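You operate a simulated robot arm through the tools that you are given. There is no shell and no other tool.

Carry out the task below with a simulated two-armed robot. There is one attempt and no reset: what you move stays moved.

JOB
Rub the crust off the sample mould with the yellow block, then lower the lift and close the mould.
Fine: put the block back; the lid ends shut and clamped. Set down upright: yellow block. What is to be rubbed or washed off counts as gone when no trace of it is left.
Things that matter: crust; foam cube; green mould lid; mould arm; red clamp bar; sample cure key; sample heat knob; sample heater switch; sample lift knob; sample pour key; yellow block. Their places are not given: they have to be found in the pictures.

It is judged by the outcome, as a careful person would: the job done as asked, and still so three seconds after it is handed in. It fails if anything else is knocked over, pushed out of place, dropped, spilled or broken. Lids that push on must go on centred and level and be pressed home; caps that screw on are set level and turned clockwise until they are tight.

ROBOT AND FRAMES
Two 7-joint arms with two-finger grippers on one trunk that stands fixed in place. Base frame: the origin is at the foot of the trunk, x ahead of it, y to its left, z up. Readings come in mm, degrees, newtons and seconds.
The left shoulder is at [41, 174, 1228], the right one opposite. With the tool pointing down near the work surface each hand reaches from about 100 to 840 mm from the base axis, measured 20 degrees to its own side. Payload 2.94 kg a hand.
Tool frame (each hand has its own): the origin (TCP) lies between the finger pads and is the grasp point; the fingertips stand 30 mm ahead of it; z points along the fingers, y is the line along which they close. The gripper opens to 138 mm; its body begins 109 mm behind the TCP.
Orientation is that of the tool frame in the base frame, as [roll, pitch, yaw] about the fixed x, y, z axes, in that order (R = Rz(yaw) Ry(pitch) Rx(roll)). With the fingers straight down and closing along the base's y, the tool's x points along the base's -x, its y along +y and its z along -z.

CONTROLS
- The arms move only by the tool servo_tool. It takes "left_plan", "right_plan" or both (then of equal length, played together; a hand with none holds still); each is a list of rows, each an object of numbers (a shift or turn left out is 0, a gripper value left out holds the last): "x", "y", "z": the shift along the tool's x, y, z in units of 40 mm (1.0 is 40 mm); "rx", "ry", "rz": the turn, a rotation vector about the tool's x, y, z in units of 8 degrees (1.0 is 8 degrees). In form: [{"x": .., "y": .., "z": .., "rx": .., "ry": .., "rz": ..}, ...]. A call has 1 to 20 rows; each row shifts and turns the commanded pose from where the row before left it, along the tool's axes as they then stand. "left_hand" and "right_hand" are, for a hand that has rows, the finger opening in mm, from 0 to 138, set as the call begins (left out, the last holds). A call with a number of a shift or a turn outside -1 to 1 is refused whole. A row lasts 0.2 s, in which the tool goes at most 50 mm and 8.6 degrees; a call with a longer step from one row to the next is refused whole, and so is a gripper value outside its range. Where a pose cannot be reached the arm comes as near as it can. A force on the tool above 40 N (or 10 N above the force at the start of the call, whichever is more), or a blocked arm, ends the call early, and 0.2 s more pass. The fingers move at their own pace (about 45 mm/s each) and stop on an object; they squeeze with about 40 N. The grip force told is the motor's: it shows also when the fingers shut on nothing. Time passes only in rows, and 0.2 s behind the last, so rows that do not move let the fingers close. The reply holds the time, the measured pose of the TCP, the force on the tool along the base axes, the opening and the grip force, in the units named above and with some noise, with the torque about the TCP (base axes, N m) and any sound that the robot's microphone picked up.
- Cameras (640 x 400 px; columns grow to the right, rows downward): "scene" is now at [101.4, -21.7, 1727.2]; the picture's right is [-0.39, -0.92, -0.00], its down [-0.66, 0.28, -0.69] and it looks along [0.64, -0.27, -0.72] (base axes); focal length 373 px, centre (320, 200). "left" rides on the left gripper at [71, -19, -146] in its tool frame; the picture's right is [0.26, 0.97, 0.00], its down [-0.85, 0.23, -0.48] and it looks along [-0.46, 0.12, 0.88] (tool axes); focal length 280 px, centre (320, 200). "right" rides on the right gripper at [71, 19, -146] in its tool frame; the picture's right is [-0.26, 0.97, 0.00], its down [-0.85, -0.23, -0.48] and it looks along [-0.46, -0.12, 0.88] (tool axes); focal length 280 px, centre (320, 200).
- snapshot(camera): a new picture of that camera. No time passes.
- slide_trunk(by): moves the trunk up (or, below 0, down) by that many mm; the arms and the scene camera ride with it, the base frame stays. It gives what a move gives, with no picture.
- aim_head(pan, tilt): turns the head with the scene camera to pan (to the left, within 120 degrees either way) and tilt (down, from -29 to 69), counted from straight ahead of the robot (the tilt from the chest, where the trunk bows). It gives what a move gives.
- measure_at(camera, pixels): for up to 12 pixels [column, row] of the newest picture of that camera ("zoom" is the newest enlarged one), the place [x, y, z] in the base frame of the surface seen there, good to about 2 mm, but the place of the scene camera against the robot may be out by one fixed shift of up to 25 mm in any direction. No time passes.
- enlarge(camera, box): a new picture of the part [left, top, right, bottom] of that camera's present view, enlarged. No time passes.
- job_done(): hands the job in; it is judged then, once.

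Unless the task says otherwise, let go and move clear before handing in.

The tools are called after ">>>" as name(argument=value, ...) on one line, values as JSON. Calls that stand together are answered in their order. servo_tool: Moves the arms, as the interface text tells. Its arguments: {"type":"object","properties":{"left_plan":{"type":"array","items":{"type":"object","properties":{"x":{"type":"number"},"y":{"type":"number"},"z":{"type":"number"},"rx":{"type":"number"},"ry":{"type":"number"},"rz":{"type":"number"}}}},"left_hand":{"type":"number"},"right_plan":{"type":"array","items":{"type":"object","properties":{"x":{"type":"number"},"y":{"type":"number"},"z":{"type":"number"},"rx":{"type":"number"},"ry":{"type":"number"},"rz":{"type":"number"}}}},"right_hand":{"type":"number"}},"required":[]} The other tools are called the same way: slide_trunk (by) moves the trunk up or down; aim_head (pan, tilt) turns the head that bears the scene camera; snapshot (camera) takes a picture; measure_at (camera, pixels) gives the place of the surface under pixels of a picture; enlarge (camera, box) takes an enlarged picture of a part of a camera's view; job_done () hands the job in.

At the start:

```text
time: 0.0
left_tcp_pos: [587.6, -48.1, 1298.0]
left_ee_rot: [-179.9, 0.0, -179.9]
left_force: [-0.2, -0.7, 0.2]
left_moment: [-0.03, -0.06, 0.02]
left_opening: 138.2
left_gripper_force: 0.1
right_tcp_pos: [299.5, -413.0, 1177.4]
right_ee_rot: [179.9, 0.1, -179.9]
right_force: [0.3, 0.6, -0.4]
right_moment: [-0.01, -0.02, -0.01]
right_opening: 137.9
right_gripper_force: 0.0
trunk travel left (down, up): [-400.0, 334.0]
head pan, tilt (commanded): [-23.0, 46.2]
```

scene: 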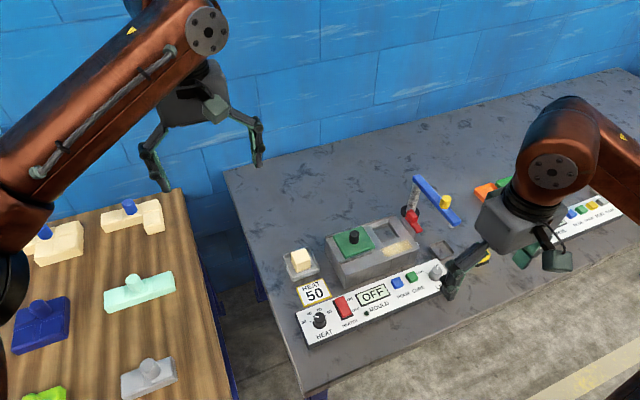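
right: 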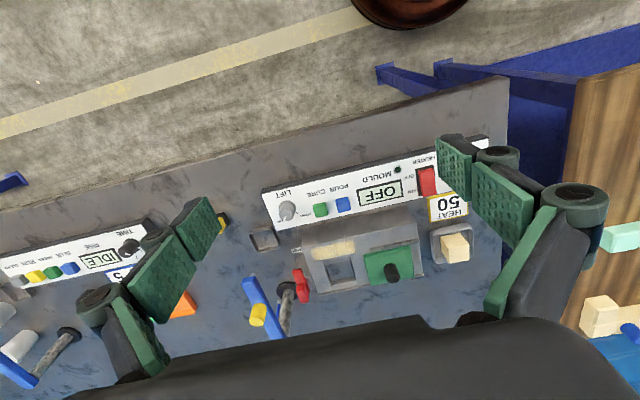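
left: 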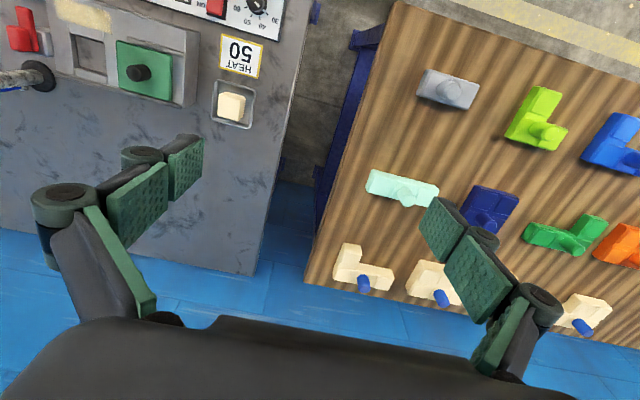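

The scene shows the mould machine around pixels (370,250), with the panel at (370,300), and a second machine at the right. I'll enlarge the parts that matter.

>>> enlarge(camera="scene", box=[270, 160, 510, 350])

>>> enlarge(camera="right", box=[210, 120, 500, 340])

>>> enlarge(camera="left", box=[0, 0, 290, 180])

```text
2.11 times, centred on (390, 255) of scene
```

zoom: 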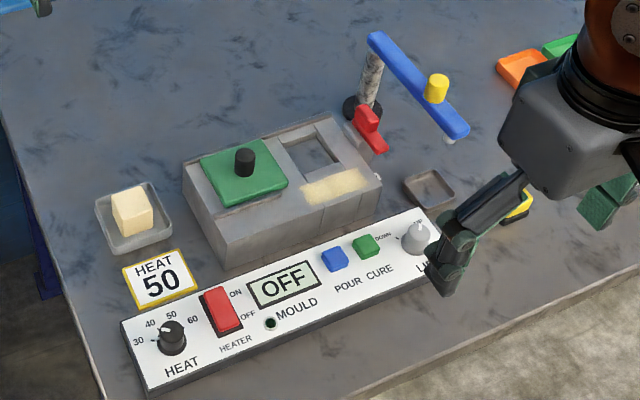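

```text
1.82 times, centred on (355, 230) of right
```

zoom: 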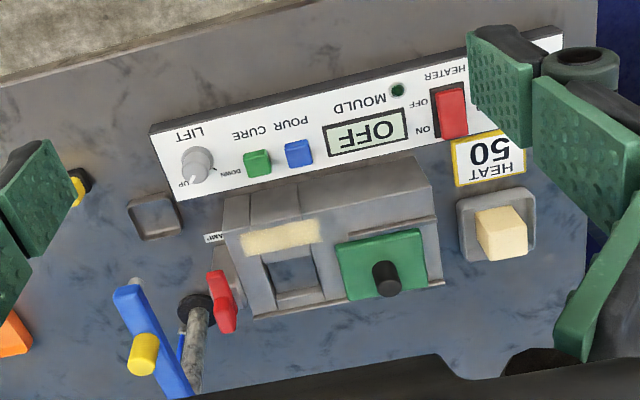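

```text
2.21 times, centred on (145, 90) of left
```

zoom: 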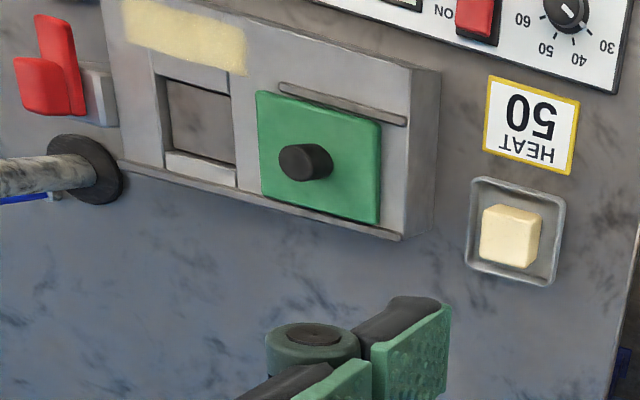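

The crust is the pale patch on the mould top (right camera ~(333,249)), the green lid sits at one end on rails, with the red clamp at the other end. I'll measure points with the wrist cameras, which aren't subject to the scene shift.

>>> measure_at(camera="left", pixels=[[231, 106], [139, 73], [145, 55], [88, 50], [60, 14], [105, 20], [22, 30], [170, 95], [55, 60], [233, 85], [197, 60], [180, 105]])

>>> measure_at(camera="right", pixels=[[455, 247], [390, 272], [390, 258], [343, 270], [330, 249], [300, 284], [258, 315], [288, 211], [320, 211], [263, 238], [224, 221], [428, 181]])

>>> measure_at(camera="scene", pixels=[[300, 256], [354, 236], [360, 247], [402, 247], [390, 250], [410, 215], [446, 201], [437, 270], [412, 276], [442, 248], [488, 258], [344, 307]])

```text
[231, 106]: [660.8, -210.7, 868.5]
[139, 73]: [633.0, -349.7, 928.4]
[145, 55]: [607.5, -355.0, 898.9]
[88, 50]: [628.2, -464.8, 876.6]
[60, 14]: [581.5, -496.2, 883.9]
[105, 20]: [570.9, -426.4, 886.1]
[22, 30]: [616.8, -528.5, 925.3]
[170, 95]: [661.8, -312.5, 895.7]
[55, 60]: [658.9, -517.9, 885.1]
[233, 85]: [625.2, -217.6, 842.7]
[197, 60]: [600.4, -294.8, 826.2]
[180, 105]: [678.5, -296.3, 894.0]
```

```text
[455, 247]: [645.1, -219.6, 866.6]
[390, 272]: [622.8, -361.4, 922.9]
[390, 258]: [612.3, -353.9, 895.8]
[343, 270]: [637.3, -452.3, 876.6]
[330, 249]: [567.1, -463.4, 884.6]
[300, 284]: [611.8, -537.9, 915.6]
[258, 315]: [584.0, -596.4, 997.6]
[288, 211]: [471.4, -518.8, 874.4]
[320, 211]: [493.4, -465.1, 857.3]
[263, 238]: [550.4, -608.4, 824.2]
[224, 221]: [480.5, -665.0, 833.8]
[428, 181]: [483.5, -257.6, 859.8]
```

```text
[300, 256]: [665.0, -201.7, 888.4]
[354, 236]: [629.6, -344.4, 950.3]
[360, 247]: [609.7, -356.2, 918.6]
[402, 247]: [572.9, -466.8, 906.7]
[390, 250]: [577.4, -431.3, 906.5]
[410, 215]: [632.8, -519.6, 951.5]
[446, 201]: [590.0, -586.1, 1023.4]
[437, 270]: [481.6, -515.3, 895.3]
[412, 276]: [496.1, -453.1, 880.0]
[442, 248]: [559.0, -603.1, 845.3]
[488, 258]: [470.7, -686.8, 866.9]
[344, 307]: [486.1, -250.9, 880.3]
```

The two wrist cameras agree (mould top z≈885, table ≈825), and the scene camera reads about 20 mm high. The right hand hides the yellow object near (488,258) of the scene, so I'll shift the right hand sideways for a look.

>>> servo_tool(right_plan=[{"y": -1}, {"y": -1}, {"y": -1}, {"y": -1}, {"y": -1}, {"y": -1}])

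>>> snapshot(camera="right")

>>> snapshot(camera="scene")

```text
time: 1.4
left_tcp_pos: [587.7, -50.2, 1297.7]
left_ee_rot: [-180.0, 0.0, -179.9]
left_force: [0.4, -0.2, 0.8]
left_moment: [0.0, 0.02, -0.01]
left_opening: 137.8
left_gripper_force: 0.0
right_tcp_pos: [306.9, -548.8, 1166.3]
right_ee_rot: [-179.9, 0.0, 179.8]
right_force: [0.3, 0.2, 0.1]
right_moment: [0.01, 0.02, 0.02]
right_opening: 137.8
right_gripper_force: 0.1
right hand out of reach, approached as far as the arm can: row 4, 5, 6
trunk travel left (down, up): [-400.0, 334.0]
head pan, tilt (commanded): [-23.0, 46.2]
```

```text
taken
```

right: 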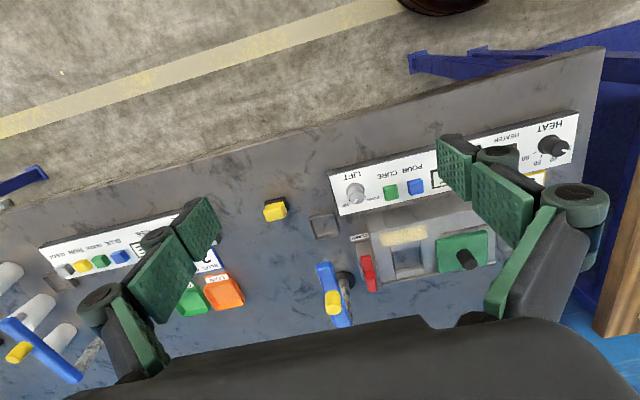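

```text
taken
```

scene: 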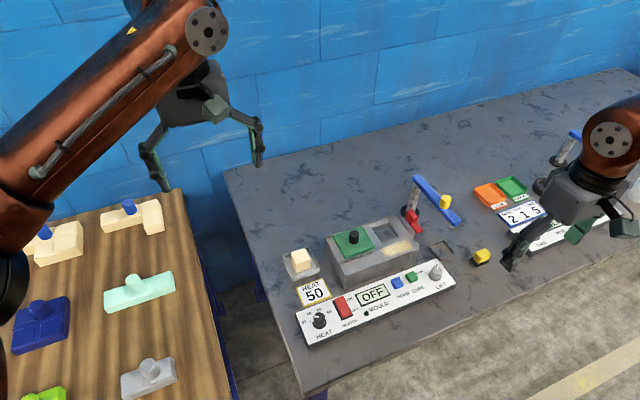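

>>> enlarge(camera="scene", box=[380, 160, 520, 290])

>>> enlarge(camera="right", box=[230, 150, 500, 330])

```text
3.08 times, centred on (450, 225) of scene
```

zoom: 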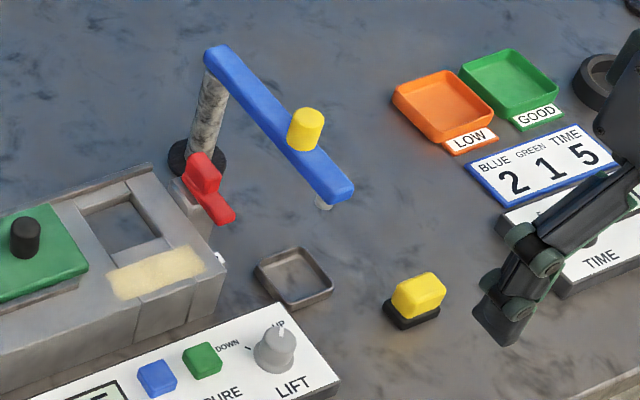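

```text
2.22 times, centred on (365, 240) of right
```

zoom: 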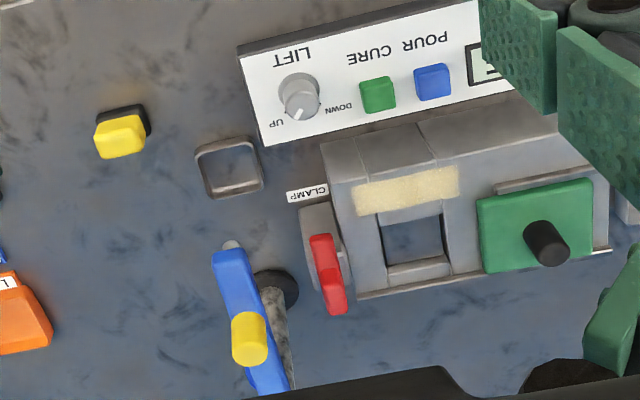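

The yellow block is a yellow body on a black pad at about (475,-670) on the table; the lift pointer points at UP; the crust sits just in front of the cavity; the clamp is a red bar at the right end of the mould. I'll bring the right hand forward for a close look at the mould.

>>> servo_tool(right_plan=[{"x": -1, "y": 0.6}, {"x": -1, "y": 0.6}, {"x": -1, "y": 0.6}, {"x": -1, "y": 0.3}, {"z": 0.6}])

>>> snapshot(camera="right")

```text
time: 2.6
left_tcp_pos: [587.8, -49.7, 1297.7]
left_ee_rot: [179.9, 0.0, 180.0]
left_force: [0.2, -0.1, 0.6]
left_moment: [0.02, -0.04, 0.01]
left_opening: 137.7
left_gripper_force: 0.0
right_tcp_pos: [467.7, -466.0, 1140.8]
right_ee_rot: [179.9, 0.0, 179.9]
right_force: [-1.2, 0.0, -0.1]
right_moment: [0.02, 0.0, -0.02]
right_opening: 138.2
right_gripper_force: 0.0
trunk travel left (down, up): [-400.0, 334.0]
head pan, tilt (commanded): [-23.0, 46.2]
```

```text
taken
```

right: 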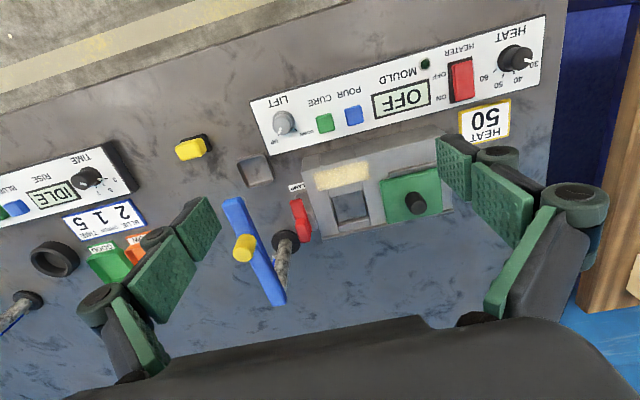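

>>> enlarge(camera="right", box=[230, 110, 470, 260])

```text
2.67 times, centred on (350, 185) of right
```

zoom: 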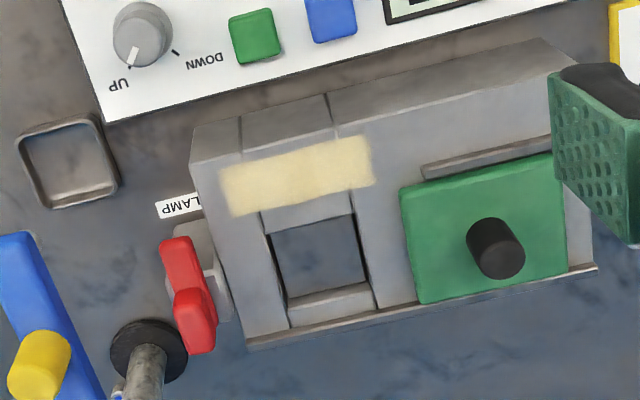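

Now I'll measure the geometry of the mould in this enlarged view: corners of the top, lid corners, cavity, crust, clamp.

>>> measure_at(camera="zoom", pixels=[[198, 164], [250, 340], [570, 272], [405, 192], [424, 298], [562, 268], [497, 235], [225, 180], [240, 210], [360, 145], [368, 182], [300, 180]])

>>> measure_at(camera="zoom", pixels=[[275, 240], [287, 293], [360, 222], [370, 277], [315, 260], [335, 300], [175, 245], [195, 300], [205, 345], [220, 280], [140, 35], [132, 60]])

>>> measure_at(camera="right", pixels=[[190, 151], [178, 147], [203, 141], [193, 140], [208, 150], [183, 158], [252, 110], [270, 157], [544, 20], [550, 50], [255, 170], [244, 248]])

```text
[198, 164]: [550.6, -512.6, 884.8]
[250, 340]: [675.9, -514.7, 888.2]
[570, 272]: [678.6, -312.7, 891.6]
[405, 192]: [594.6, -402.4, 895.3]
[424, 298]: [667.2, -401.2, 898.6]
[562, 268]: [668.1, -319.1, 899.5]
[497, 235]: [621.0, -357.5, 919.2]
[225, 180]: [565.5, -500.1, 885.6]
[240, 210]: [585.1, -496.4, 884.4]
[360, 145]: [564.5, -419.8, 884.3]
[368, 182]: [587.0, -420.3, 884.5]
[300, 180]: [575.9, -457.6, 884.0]
```

```text
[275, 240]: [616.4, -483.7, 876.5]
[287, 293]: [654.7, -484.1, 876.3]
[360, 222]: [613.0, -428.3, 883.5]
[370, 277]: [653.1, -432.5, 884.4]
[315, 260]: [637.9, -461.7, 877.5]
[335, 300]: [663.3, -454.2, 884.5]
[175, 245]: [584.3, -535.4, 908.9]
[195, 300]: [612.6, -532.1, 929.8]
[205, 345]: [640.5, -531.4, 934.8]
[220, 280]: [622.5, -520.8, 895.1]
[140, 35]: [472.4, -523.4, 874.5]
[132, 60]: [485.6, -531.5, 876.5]
```

```text
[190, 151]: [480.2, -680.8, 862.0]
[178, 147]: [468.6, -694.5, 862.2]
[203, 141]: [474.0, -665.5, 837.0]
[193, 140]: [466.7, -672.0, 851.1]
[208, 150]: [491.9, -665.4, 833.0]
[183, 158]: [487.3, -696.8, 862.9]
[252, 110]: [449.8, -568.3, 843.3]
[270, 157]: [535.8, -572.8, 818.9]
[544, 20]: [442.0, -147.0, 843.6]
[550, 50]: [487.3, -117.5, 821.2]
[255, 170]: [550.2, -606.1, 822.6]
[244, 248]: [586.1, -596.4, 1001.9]
```

The mould is axis-aligned: top z≈884.5, lid at about x 594–668, y −402…−319, cavity about (635,−457), crust x 564–587, y −500…−420. I'll zoom on the yellow block and the clamp.

>>> enlarge(camera="right", box=[160, 120, 230, 180])

>>> enlarge(camera="right", box=[270, 170, 340, 250])

>>> enlarge(camera="scene", box=[380, 190, 450, 260])

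```text
6.67 times, centred on (195, 150) of right
```

zoom: 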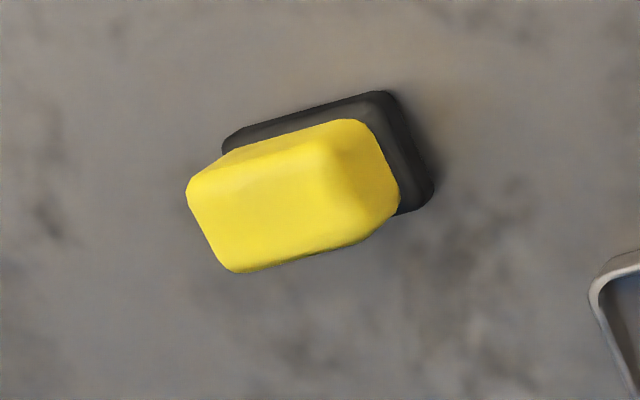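

```text
5.00 times, centred on (305, 210) of right
```

zoom: 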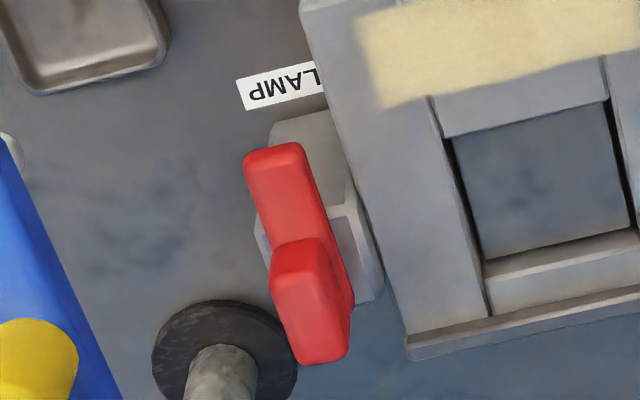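

```text
5.71 times, centred on (415, 225) of scene
```

zoom: 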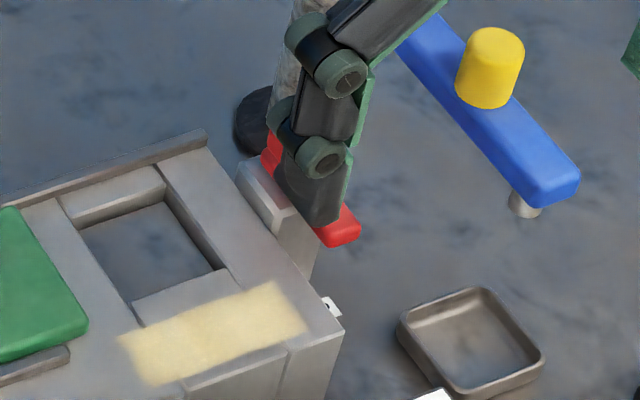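

Everything appears axis-aligned; the clamp looks like a red bar with a raised tab on a grey stand. I'll measure the blue arm and the clamp so that the gripper body stays clear of them.

>>> measure_at(camera="right", pixels=[[230, 202], [241, 202], [275, 300], [284, 298], [240, 246], [250, 240], [263, 270], [284, 238], [282, 262], [228, 198]])

>>> measure_at(camera="zoom", pixels=[[440, 60], [560, 180], [490, 50], [520, 205], [290, 180], [350, 230], [250, 170], [200, 330]])

>>> enlarge(camera="right", box=[210, 190, 320, 310])

```text
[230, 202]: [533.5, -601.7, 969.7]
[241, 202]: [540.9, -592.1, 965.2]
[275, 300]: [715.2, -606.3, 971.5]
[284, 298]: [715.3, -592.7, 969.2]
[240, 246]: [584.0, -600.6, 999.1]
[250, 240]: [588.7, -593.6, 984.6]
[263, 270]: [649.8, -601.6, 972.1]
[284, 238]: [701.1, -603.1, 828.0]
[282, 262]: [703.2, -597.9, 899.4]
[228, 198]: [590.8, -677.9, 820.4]
```

```text
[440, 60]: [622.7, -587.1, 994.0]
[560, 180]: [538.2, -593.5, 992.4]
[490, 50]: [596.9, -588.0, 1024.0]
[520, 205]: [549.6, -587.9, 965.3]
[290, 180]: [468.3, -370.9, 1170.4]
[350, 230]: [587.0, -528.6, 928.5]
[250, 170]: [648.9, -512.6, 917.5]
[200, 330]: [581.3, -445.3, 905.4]
```

```text
3.33 times, centred on (265, 250) of right
```

zoom: 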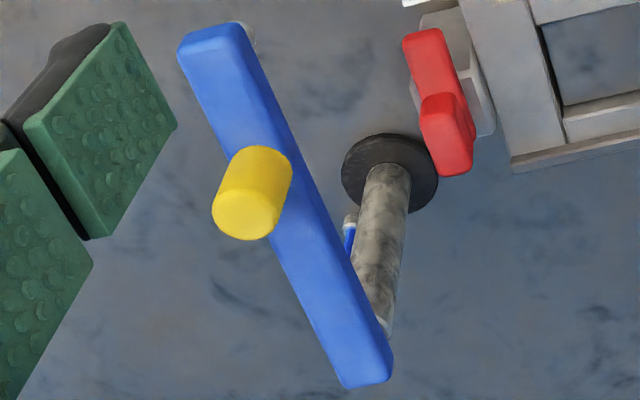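

The blue arm lies along x 530–720 at y≈−600, z≈950–1000 (knob to 999), so I'll stay above or in front of it. Next I turn the right tool by 90° (fingers closing along x) so that its fingers stay clear of clamp and lid during the rubbing.

>>> servo_tool(right_plan=[{"rz": 1}, {"rz": 1}, {"rz": 1}, {"rz": 1}, {"rz": 1}, {"rz": 1}, {"rz": 1}, {"rz": 1}, {"rz": 1}, {"rz": 1}, {"rz": 1}, {"rz": 0.24}], right_hand=80)

>>> snapshot(camera="right")

```text
time: 5.2
left_tcp_pos: [588.1, -48.2, 1297.0]
left_ee_rot: [-180.0, 0.1, -179.8]
left_force: [-0.4, -1.0, 0.3]
left_moment: [-0.01, 0.03, -0.04]
left_opening: 138.3
left_gripper_force: 0.0
right_tcp_pos: [466.0, -463.0, 1141.6]
right_ee_rot: [-179.9, 0.0, 90.1]
right_force: [1.3, 0.4, 0.4]
right_moment: [-0.01, -0.02, -0.01]
right_opening: 80.1
right_gripper_force: 0.0
trunk travel left (down, up): [-400.0, 334.0]
head pan, tilt (commanded): [-23.0, 46.2]
```

```text
taken
```

right: 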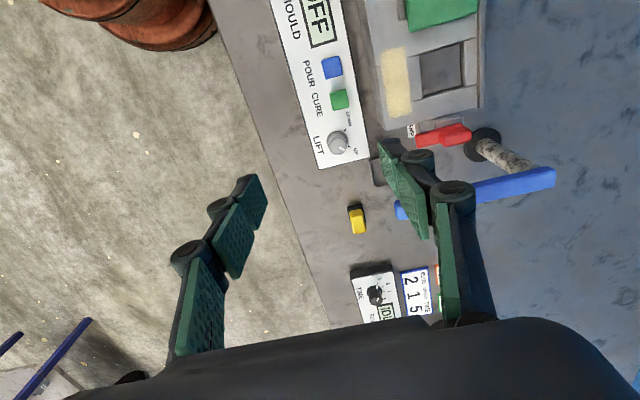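

The block is visible at (357,219). I'll move over it at height and take a closer picture.

>>> servo_tool(right_plan=[{"x": -0.8, "z": 0.3}, {"x": -0.8, "z": 0.3}, {"x": -0.8, "z": 0.3}, {"x": -0.8, "z": 0.3}, {"x": -0.8, "y": 0.1}])

>>> snapshot(camera="right")

```text
time: 6.4
left_tcp_pos: [588.0, -48.9, 1297.0]
left_ee_rot: [180.0, 0.0, 180.0]
left_force: [-0.8, -0.1, 0.0]
left_moment: [0.04, 0.0, 0.02]
left_opening: 138.0
left_gripper_force: 0.0
right_tcp_pos: [470.9, -625.1, 1094.9]
right_ee_rot: [180.0, -0.1, 90.2]
right_force: [-0.2, 0.2, -0.3]
right_moment: [-0.01, 0.05, 0.02]
right_opening: 79.8
right_gripper_force: 0.0
trunk travel left (down, up): [-400.0, 334.0]
head pan, tilt (commanded): [-23.0, 46.2]
```

```text
taken
```

right: 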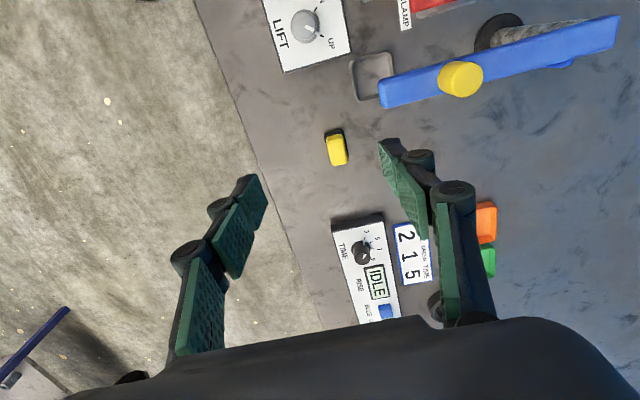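

>>> enlarge(camera="right", box=[310, 115, 370, 175])

```text
6.67 times, centred on (340, 145) of right
```

zoom: 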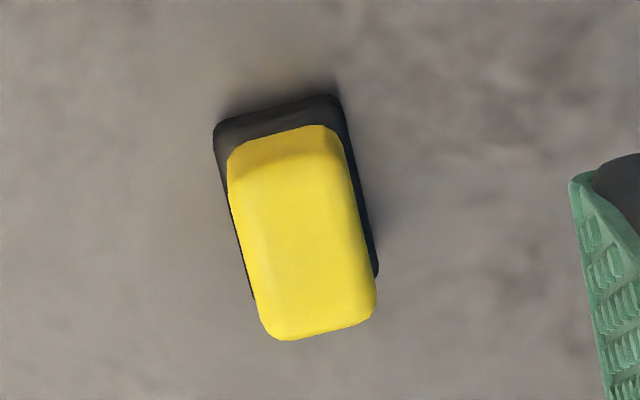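

>>> measure_at(camera="zoom", pixels=[[232, 150], [335, 132], [265, 330], [372, 310], [300, 230], [222, 130], [335, 102], [372, 272], [247, 285], [240, 200], [362, 230], [285, 160]])

```text
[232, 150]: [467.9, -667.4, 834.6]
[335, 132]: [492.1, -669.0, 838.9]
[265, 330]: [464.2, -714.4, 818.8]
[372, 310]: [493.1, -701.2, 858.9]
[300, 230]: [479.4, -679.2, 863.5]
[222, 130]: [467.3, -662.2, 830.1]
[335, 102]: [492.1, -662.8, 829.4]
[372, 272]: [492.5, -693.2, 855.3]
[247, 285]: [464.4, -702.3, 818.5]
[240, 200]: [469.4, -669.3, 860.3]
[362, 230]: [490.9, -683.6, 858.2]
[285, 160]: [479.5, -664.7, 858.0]
```

The block's yellow body spans x 468–492, y −664…−702, top z≈863, pad bottom on the table at ≈820. I'll align above (480,−682) and descend part-way.

>>> servo_tool(right_plan=[{"x": -0.72, "y": 0.23}, {"x": -0.7}, {"z": 1}, {"z": 1}, {"z": 1}, {"z": 0.75}], right_hand=80)

>>> snapshot(camera="right")

>>> snapshot(camera="scene")

```text
time: 7.8
left_tcp_pos: [587.0, -48.7, 1297.6]
left_ee_rot: [180.0, -0.1, -179.9]
left_force: [0.1, -0.3, -0.5]
left_moment: [-0.01, 0.01, 0.01]
left_opening: 138.2
left_gripper_force: 0.0
right_tcp_pos: [480.7, -681.8, 943.2]
right_ee_rot: [180.0, -0.1, 90.1]
right_force: [0.6, 0.1, 1.3]
right_moment: [0.01, 0.0, -0.03]
right_opening: 80.3
right_gripper_force: 0.1
trunk travel left (down, up): [-400.0, 334.0]
head pan, tilt (commanded): [-23.0, 46.2]
```

```text
taken
```

right: 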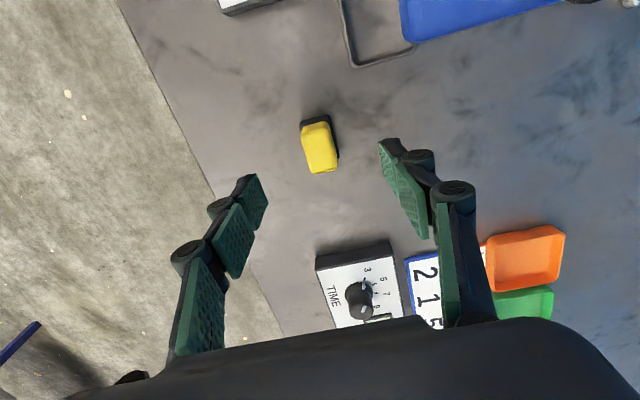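

```text
taken
```

scene: 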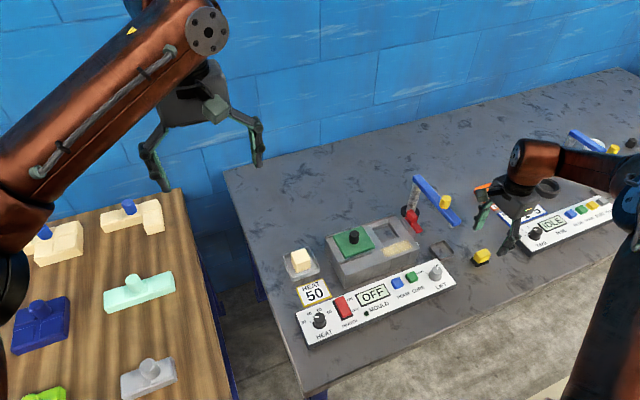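

The block is centred between the fingers (at (320,147), as expected for a point straight under the TCP). I'll go down to z≈865 and then close.

>>> servo_tool(right_plan=[{"z": 0.8}, {"z": 0.6}, {"z": 0.4}, {"z": 0.15}], right_hand=80)

>>> snapshot(camera="right")

```text
time: 8.8
left_tcp_pos: [586.8, -49.0, 1297.4]
left_ee_rot: [-180.0, 0.0, -179.9]
left_force: [0.0, 0.0, 0.4]
left_moment: [-0.01, -0.02, -0.02]
left_opening: 138.3
left_gripper_force: 0.0
right_tcp_pos: [464.1, -668.6, 883.9]
right_ee_rot: [179.9, 0.1, 90.2]
right_force: [0.6, 0.4, 0.0]
right_moment: [0.0, 0.02, -0.04]
right_opening: 80.2
right_gripper_force: 0.1
right hand out of reach, approached as far as the arm can: row 2, 3, 4
trunk travel left (down, up): [-400.0, 334.0]
head pan, tilt (commanded): [-23.0, 46.2]
```

```text
taken
```

right: 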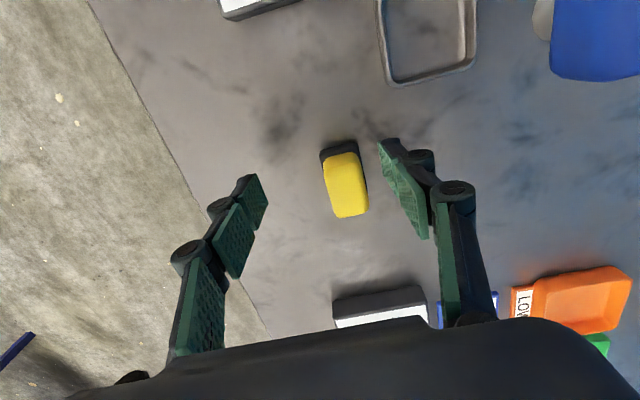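

The arm ran out of reach at this height (TCP stopped at (464,−669,884)), so the shoulder must come down. I'll raise the hand, then lower the trunk.

>>> servo_tool(right_plan=[{"z": -1}, {"z": -1}, {"z": -1}, {"z": -1}, {"z": -1}, {"z": -0.5, "x": 0.5, "y": -0.3}], right_hand=50)

```text
time: 10.2
left_tcp_pos: [586.8, -45.8, 1297.7]
left_ee_rot: [179.9, 0.0, -179.9]
left_force: [-0.7, -0.2, -0.2]
left_moment: [-0.01, -0.04, -0.01]
left_opening: 138.2
left_gripper_force: 0.1
right_tcp_pos: [451.9, -647.2, 1104.1]
right_ee_rot: [-180.0, 0.0, 90.1]
right_force: [-0.7, 0.2, 0.1]
right_moment: [0.01, -0.03, 0.0]
right_opening: 50.0
right_gripper_force: 0.1
trunk travel left (down, up): [-400.0, 334.0]
head pan, tilt (commanded): [-23.0, 46.2]
```

The right hand is at (452,−647,1104), clear of everything. I'll lower the trunk by 150 mm (the tool goes to ≈954).

>>> slide_trunk(by=-150)

>>> snapshot(camera="right")

>>> snapshot(camera="scene")

```text
time: 11.9
left_tcp_pos: [585.8, -49.4, 1148.2]
left_ee_rot: [179.9, 0.0, -179.9]
left_force: [-0.9, -0.4, 0.5]
left_moment: [0.0, -0.04, 0.01]
left_opening: 138.1
left_gripper_force: 0.2
right_tcp_pos: [451.9, -648.9, 954.3]
right_ee_rot: [180.0, 0.0, 90.1]
right_force: [-0.9, 0.3, 0.0]
right_moment: [-0.01, -0.01, 0.01]
right_opening: 49.7
right_gripper_force: 0.1
trunk travel left (down, up): [-250.0, 484.0]
head pan, tilt (commanded): [-23.0, 46.2]
```

```text
taken
```

right: 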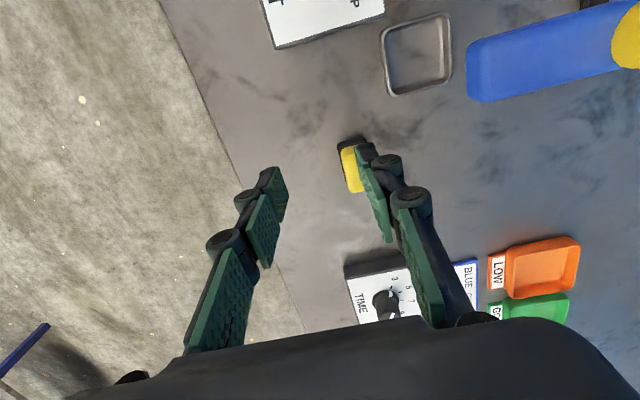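

```text
taken
```

scene: 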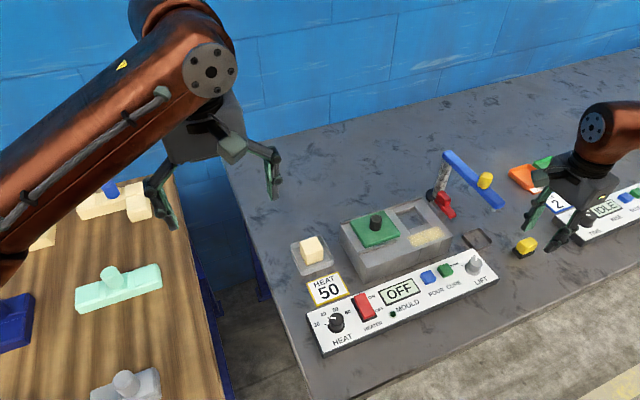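

Trunk is down. Now align over (480,−682), go to z≈905 and look.

>>> servo_tool(right_plan=[{"x": -0.4, "y": 0.35}, {"x": -0.43, "y": 0.35}, {"z": 0.6}, {"z": 0.6}, {}], right_hand=64)

>>> snapshot(camera="right")

```text
time: 13.2
left_tcp_pos: [586.6, -46.8, 1147.5]
left_ee_rot: [-180.0, 0.0, -179.9]
left_force: [-1.1, 0.2, 0.4]
left_moment: [-0.01, 0.0, 0.01]
left_opening: 137.7
left_gripper_force: 0.0
right_tcp_pos: [481.6, -680.7, 906.4]
right_ee_rot: [-180.0, 0.0, 90.0]
right_force: [-0.4, 0.6, 0.3]
right_moment: [0.01, -0.03, -0.02]
right_opening: 63.9
right_gripper_force: 0.0
trunk travel left (down, up): [-250.0, 484.0]
head pan, tilt (commanded): [-23.0, 46.2]
```

```text
taken
```

right: 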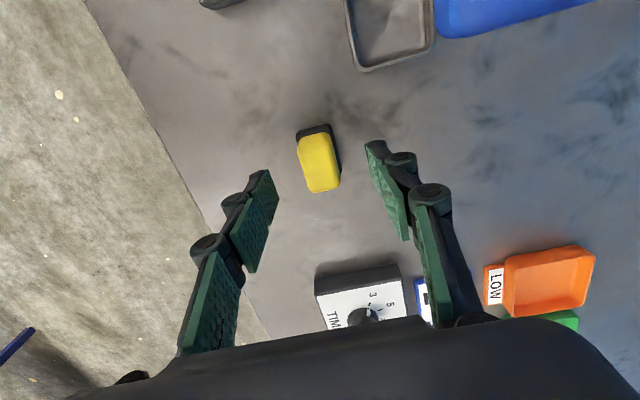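

Block at (319,162) is centred. I'll descend to z≈865 and then close the fingers.

>>> servo_tool(right_plan=[{"z": 0.4}, {"z": 0.4}, {"z": 0.22}, {}])

>>> snapshot(camera="right")

```text
time: 14.2
left_tcp_pos: [586.8, -49.9, 1148.1]
left_ee_rot: [180.0, 0.0, -179.9]
left_force: [-0.9, 0.3, 0.1]
left_moment: [-0.01, 0.01, -0.01]
left_opening: 138.0
left_gripper_force: 0.1
right_tcp_pos: [481.3, -681.3, 863.9]
right_ee_rot: [-180.0, 0.0, 90.2]
right_force: [0.7, -0.2, 0.2]
right_moment: [-0.01, 0.0, -0.04]
right_opening: 64.1
right_gripper_force: 0.1
trunk travel left (down, up): [-250.0, 484.0]
head pan, tilt (commanded): [-23.0, 46.2]
```

```text
taken
```

right: 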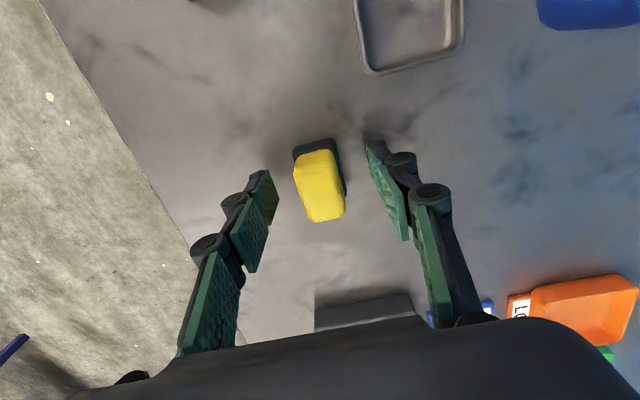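

The hand is at (481,−681,864) with the block between the fingers. Closing now.

>>> servo_tool(right_plan=[{}, {}, {}, {}, {}, {}], right_hand=10)

>>> snapshot(camera="right")

```text
time: 15.6
left_tcp_pos: [588.1, -49.2, 1146.6]
left_ee_rot: [-180.0, 0.0, -179.9]
left_force: [0.1, -0.1, -0.2]
left_moment: [0.0, -0.02, -0.02]
left_opening: 138.0
left_gripper_force: 0.1
right_tcp_pos: [480.6, -680.6, 864.9]
right_ee_rot: [180.0, -0.1, 90.1]
right_force: [-0.2, 0.3, 0.1]
right_moment: [0.01, -0.03, -0.01]
right_opening: 24.8
right_gripper_force: 39.9
trunk travel left (down, up): [-250.0, 484.0]
head pan, tilt (commanded): [-23.0, 46.2]
```

```text
taken
```

right: 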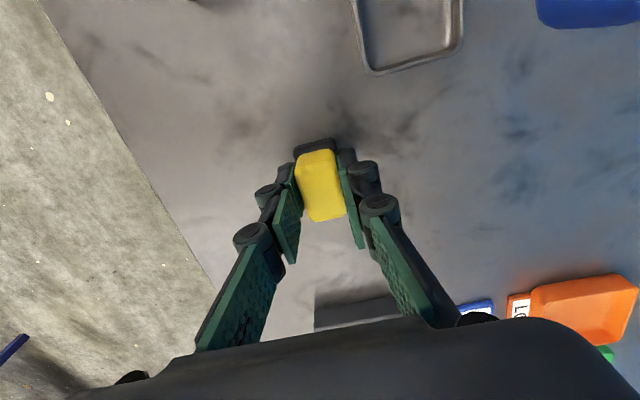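

The block is gripped (24.8 mm, 40 N). I'll lift it to z≈985 and carry it along x≈470, in front of the blue arm, towards y≈−480.

>>> servo_tool(right_plan=[{"z": -0.5}, {"z": -0.8}, {"z": -0.9}, {"z": -0.8}, {"y": -0.3}, {"x": 0.7}, {"x": 0.9}, {"x": 0.9}, {"x": 0.9}, {"x": 0.9}, {"x": 0.7}, {}])

>>> snapshot(camera="right")

>>> snapshot(camera="scene")

```text
time: 18.1
left_tcp_pos: [587.6, -48.1, 1148.2]
left_ee_rot: [-179.9, -0.1, -180.0]
left_force: [1.1, -0.8, 0.6]
left_moment: [0.01, -0.01, -0.01]
left_opening: 137.9
left_gripper_force: 0.1
right_tcp_pos: [468.2, -482.8, 985.7]
right_ee_rot: [180.0, 0.0, 90.1]
right_force: [-0.3, 0.5, -0.6]
right_moment: [-0.05, 0.02, -0.03]
right_opening: 24.7
right_gripper_force: 39.7
trunk travel left (down, up): [-250.0, 484.0]
head pan, tilt (commanded): [-23.0, 46.2]
```

```text
taken
```

right: 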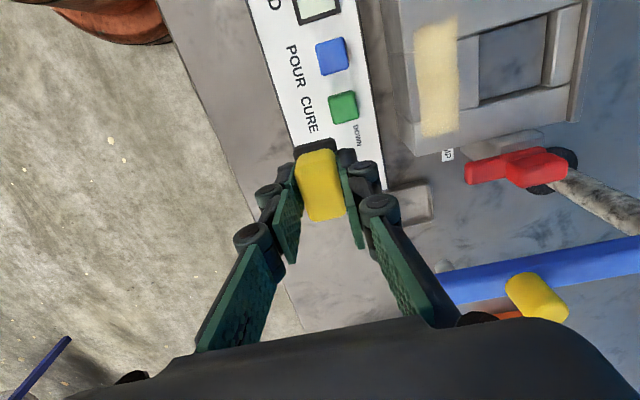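

```text
taken
```

scene: 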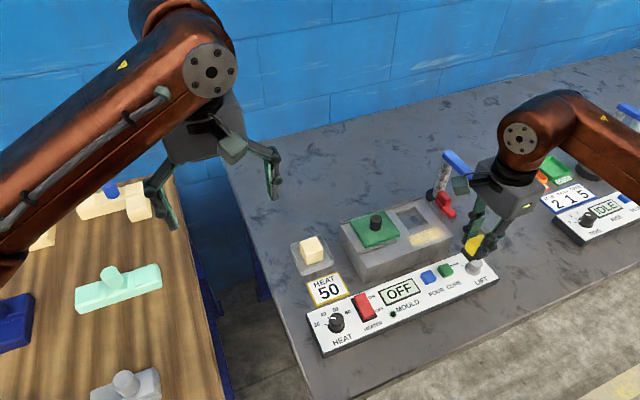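

Good. I'll measure the crust outline and mould top again from this view.

>>> measure_at(camera="right", pixels=[[418, 28], [456, 18], [424, 134], [457, 130], [438, 80], [408, 100], [475, 100], [470, 40], [520, 60], [540, 95], [445, 145], [480, 130]])

>>> enlarge(camera="right", box=[380, 0, 600, 200])

```text
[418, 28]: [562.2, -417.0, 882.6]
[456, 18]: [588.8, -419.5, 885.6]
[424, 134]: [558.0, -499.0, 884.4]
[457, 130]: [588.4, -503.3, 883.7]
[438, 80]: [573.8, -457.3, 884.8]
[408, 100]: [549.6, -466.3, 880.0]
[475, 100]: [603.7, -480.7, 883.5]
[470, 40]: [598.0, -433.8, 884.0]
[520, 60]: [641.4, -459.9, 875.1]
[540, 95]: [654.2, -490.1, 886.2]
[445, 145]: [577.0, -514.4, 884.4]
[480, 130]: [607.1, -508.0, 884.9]
```

```text
2.00 times, centred on (490, 100) of right
```

zoom: 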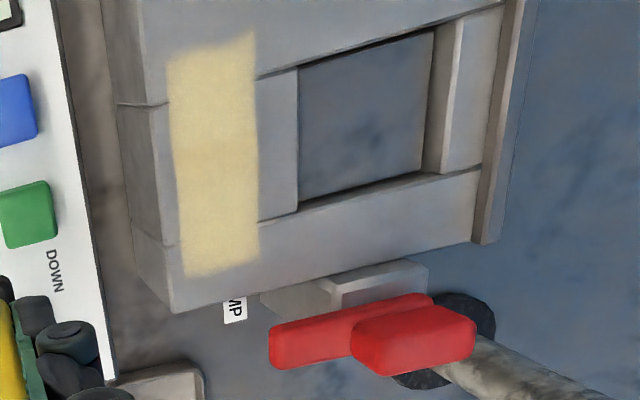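

Crust: x 559–589, y −503…−418, at z≈884.5. I'll bring the block above its middle (574,−461) and lower to just above contact.

>>> servo_tool(right_plan=[{"y": 0.9, "x": 0.2}, {"y": 0.9, "x": 0.2}, {"y": 0.85, "x": 0.15}, {"z": 0.6}, {"z": 0.6}, {}])

>>> snapshot(camera="right")

```text
time: 19.6
left_tcp_pos: [587.5, -49.6, 1146.8]
left_ee_rot: [180.0, -0.1, -179.9]
left_force: [-0.2, 0.3, 0.2]
left_moment: [0.02, 0.02, -0.01]
left_opening: 138.1
left_gripper_force: 0.0
right_tcp_pos: [574.3, -459.2, 937.2]
right_ee_rot: [-179.9, 0.0, 90.2]
right_force: [0.7, 1.3, -0.2]
right_moment: [0.0, -0.05, 0.01]
right_opening: 24.9
right_gripper_force: 40.3
trunk travel left (down, up): [-250.0, 484.0]
head pan, tilt (commanded): [-23.0, 46.2]
```

```text
taken
```

right: 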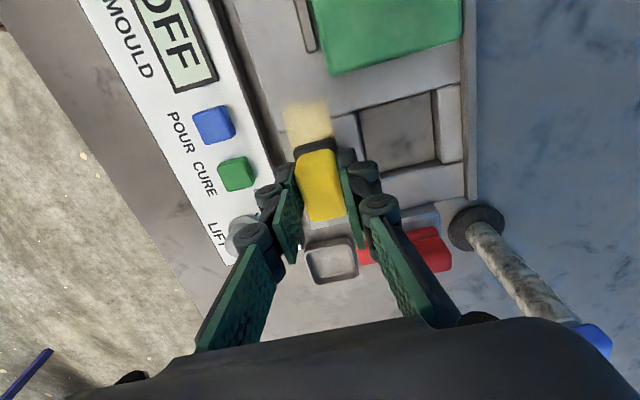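

The block hangs just above the crust, with ~8 mm to go. I'll lower in small steps until the force rises.

>>> servo_tool(right_plan=[{"z": 0.1}, {"z": 0.08}, {"z": 0.05}])

```text
time: 20.4
left_tcp_pos: [586.9, -48.1, 1149.4]
left_ee_rot: [180.0, 0.1, -179.9]
left_force: [-0.5, -0.8, -0.1]
left_moment: [0.01, 0.0, -0.01]
left_opening: 137.8
left_gripper_force: 0.0
right_tcp_pos: [574.4, -459.4, 931.0]
right_ee_rot: [179.9, 0.0, 90.1]
right_force: [0.9, -2.3, 10.8]
right_moment: [-0.17, 0.07, 0.0]
right_opening: 24.9
right_gripper_force: 39.5
trunk travel left (down, up): [-250.0, 484.0]
head pan, tilt (commanded): [-23.0, 46.2]
```

Contact: 10.8 N upward at z≈931. Now rub along the crust in y, between about −490 and −432.

>>> servo_tool(right_plan=[{"x": -0.26}, {"x": -0.26}, {"x": -0.26}, {"x": 0.29}, {"x": 0.29}, {"x": 0.29}, {"x": 0.29}, {"x": 0.29}, {"x": -0.29}, {"x": -0.29}, {"x": -0.29}, {"x": -0.29}, {"x": -0.29}, {"x": 0.29}, {"x": 0.29}, {"x": 0.29}, {"x": 0.29}, {"x": 0.29}, {}])

>>> snapshot(camera="right")

>>> snapshot(camera="scene")

```text
time: 24.4
left_tcp_pos: [588.2, -48.2, 1147.9]
left_ee_rot: [180.0, 0.0, -179.9]
left_force: [0.1, -0.6, 0.0]
left_moment: [0.01, -0.01, -0.01]
left_opening: 137.9
left_gripper_force: 0.2
right_tcp_pos: [574.9, -430.7, 929.8]
right_ee_rot: [180.0, -0.1, 90.1]
right_force: [-0.4, -2.9, 8.7]
right_moment: [-0.02, -0.01, 0.02]
right_opening: 24.8
right_gripper_force: 40.0
trunk travel left (down, up): [-250.0, 484.0]
head pan, tilt (commanded): [-23.0, 46.2]
```

```text
taken
```

right: 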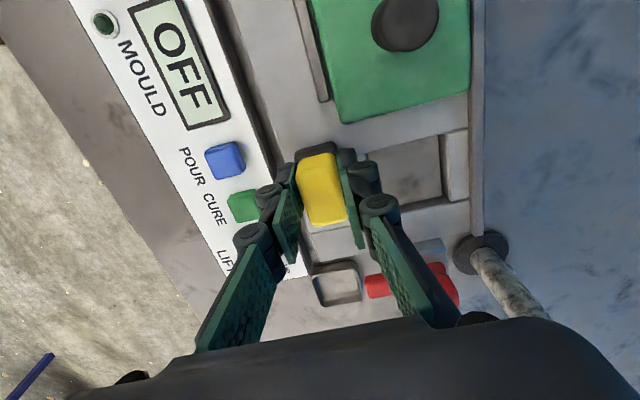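

```text
taken
```

scene: 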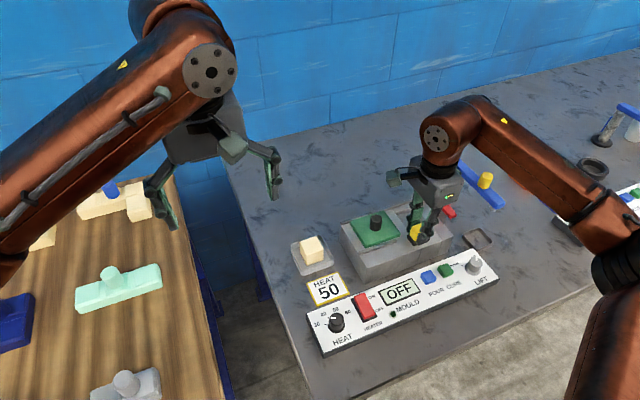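

The crust seems thinned or gone near the block; I'll lift clear and back off a bit to inspect.

>>> servo_tool(right_plan=[{"z": -0.7}, {"z": -0.6}, {"y": -0.9, "x": -0.5}, {"y": -0.9, "x": -0.5}, {}])

>>> enlarge(camera="right", box=[340, 0, 600, 180])

>>> enlarge(camera="scene", box=[330, 180, 510, 300])

```text
time: 25.6
left_tcp_pos: [588.1, -48.7, 1146.6]
left_ee_rot: [179.9, -0.1, -179.9]
left_force: [0.3, -0.3, -0.1]
left_moment: [0.02, 0.05, 0.03]
left_opening: 138.1
left_gripper_force: 0.0
right_tcp_pos: [502.4, -471.7, 979.7]
right_ee_rot: [-180.0, -0.1, 90.2]
right_force: [0.2, -0.1, -1.3]
right_moment: [0.05, 0.0, -0.01]
right_opening: 24.9
right_gripper_force: 39.8
trunk travel left (down, up): [-250.0, 484.0]
head pan, tilt (commanded): [-23.0, 46.2]
```

```text
2.22 times, centred on (470, 90) of right
```

zoom: 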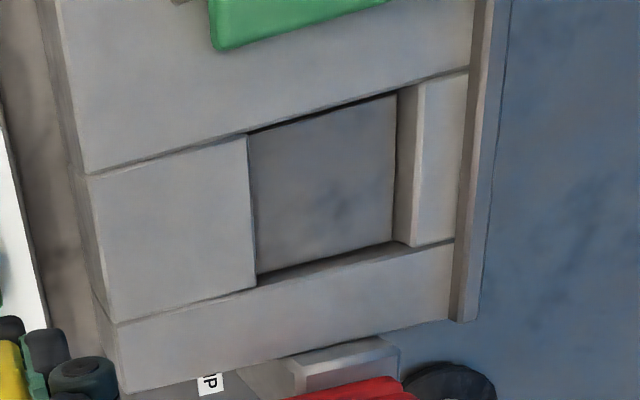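

```text
3.33 times, centred on (420, 240) of scene
```

zoom: 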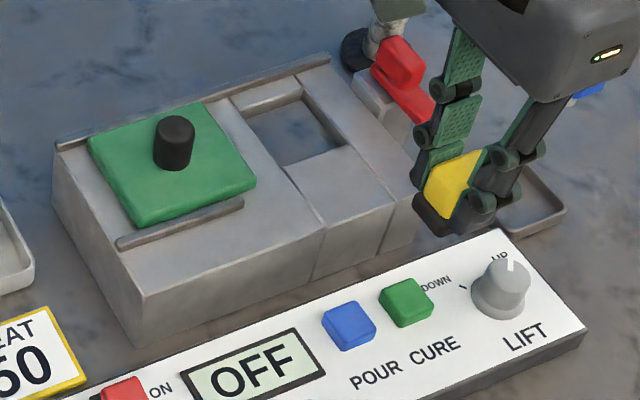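

The crust looks gone. I'll zoom further to check for traces at the edges.

>>> enlarge(camera="right", box=[365, 50, 455, 170])

>>> enlarge(camera="scene", box=[400, 215, 460, 265])

```text
3.33 times, centred on (410, 110) of right
```

zoom: 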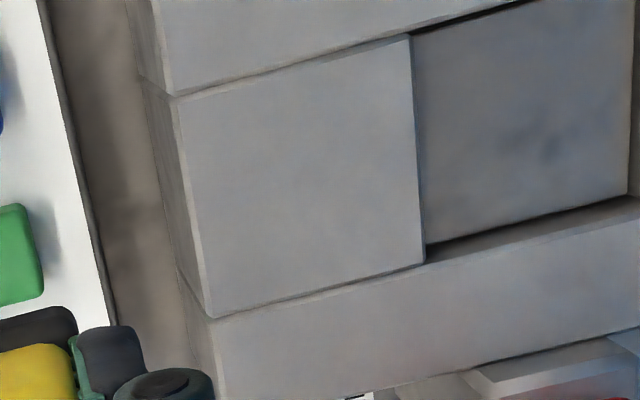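

```text
8.00 times, centred on (430, 240) of scene
```

zoom: 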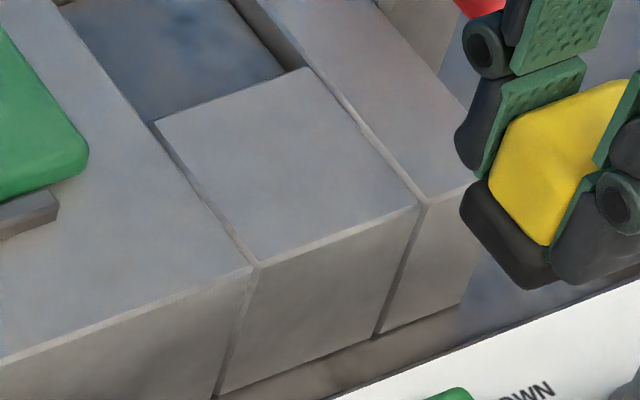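

No trace visible, but I'll add one more pass with small sideways offsets so the edges are surely covered.

>>> servo_tool(right_plan=[{"y": 0.85, "x": 0.14}, {"y": 0.79, "x": 0.13}, {"z": 0.6}, {"z": 0.5}, {"z": 0.1}, {"z": 0.08}])

```text
time: 26.9
left_tcp_pos: [587.6, -50.1, 1147.2]
left_ee_rot: [-180.0, 0.0, -179.9]
left_force: [-0.2, 0.4, 0.5]
left_moment: [0.0, -0.02, 0.01]
left_opening: 137.9
left_gripper_force: 0.1
right_tcp_pos: [568.3, -461.2, 927.3]
right_ee_rot: [-180.0, 0.0, 90.1]
right_force: [0.9, 0.0, -1.3]
right_moment: [0.01, 0.01, 0.0]
right_opening: 25.1
right_gripper_force: 39.9
trunk travel left (down, up): [-250.0, 484.0]
head pan, tilt (commanded): [-23.0, 46.2]
```

At z=927 there is no contact yet (the crust had thickness). I'll lower in small steps.

>>> servo_tool(right_plan=[{"z": 0.05}, {"z": 0.03}])

```text
time: 27.6
left_tcp_pos: [586.8, -47.4, 1148.4]
left_ee_rot: [-180.0, 0.1, -180.0]
left_force: [0.8, 0.0, 0.0]
left_moment: [0.01, -0.03, -0.02]
left_opening: 138.1
left_gripper_force: 0.0
right_tcp_pos: [568.7, -462.3, 928.4]
right_ee_rot: [179.8, 0.0, 90.1]
right_force: [3.4, -5.1, 17.9]
right_moment: [-0.3, 0.04, 0.08]
right_opening: 25.0
right_gripper_force: 39.6
trunk travel left (down, up): [-250.0, 484.0]
head pan, tilt (commanded): [-23.0, 46.2]
```

Contact with 18 N; I'll ease slightly and rub both offsets.

>>> servo_tool(right_plan=[{"z": -0.025, "x": -0.24}, {"x": -0.24}, {"x": -0.24}, {"x": 0.29}, {"x": 0.29}, {"x": 0.29}, {"x": 0.29}, {"x": 0.27}, {"y": 0.3}, {"x": -0.29}, {"x": -0.29}, {"x": -0.29}, {"x": -0.29}, {"x": -0.27}, {"x": 0.29}, {"x": 0.29}, {"x": 0.29}, {"x": 0.29}, {"x": 0.27}, {}])

```text
time: 31.5
left_tcp_pos: [588.3, -47.5, 1148.1]
left_ee_rot: [180.0, 0.1, -179.9]
left_force: [0.5, 0.5, 0.4]
left_moment: [-0.02, -0.01, -0.02]
left_opening: 137.9
left_gripper_force: 0.1
right_tcp_pos: [579.7, -447.0, 928.7]
right_ee_rot: [179.9, 0.7, 89.5]
right_force: [-5.1, -8.4, 9.8]
right_moment: [-0.24, 0.25, 0.2]
right_opening: 24.9
right_gripper_force: 39.8
trunk travel left (down, up): [-250.0, 484.0]
head pan, tilt (commanded): [-23.0, 46.2]
stopped in row 19 (right hand): the force on the tool passed its limit at 46 N (the readings are from after the stop); the commanded pose is now the measured one
```

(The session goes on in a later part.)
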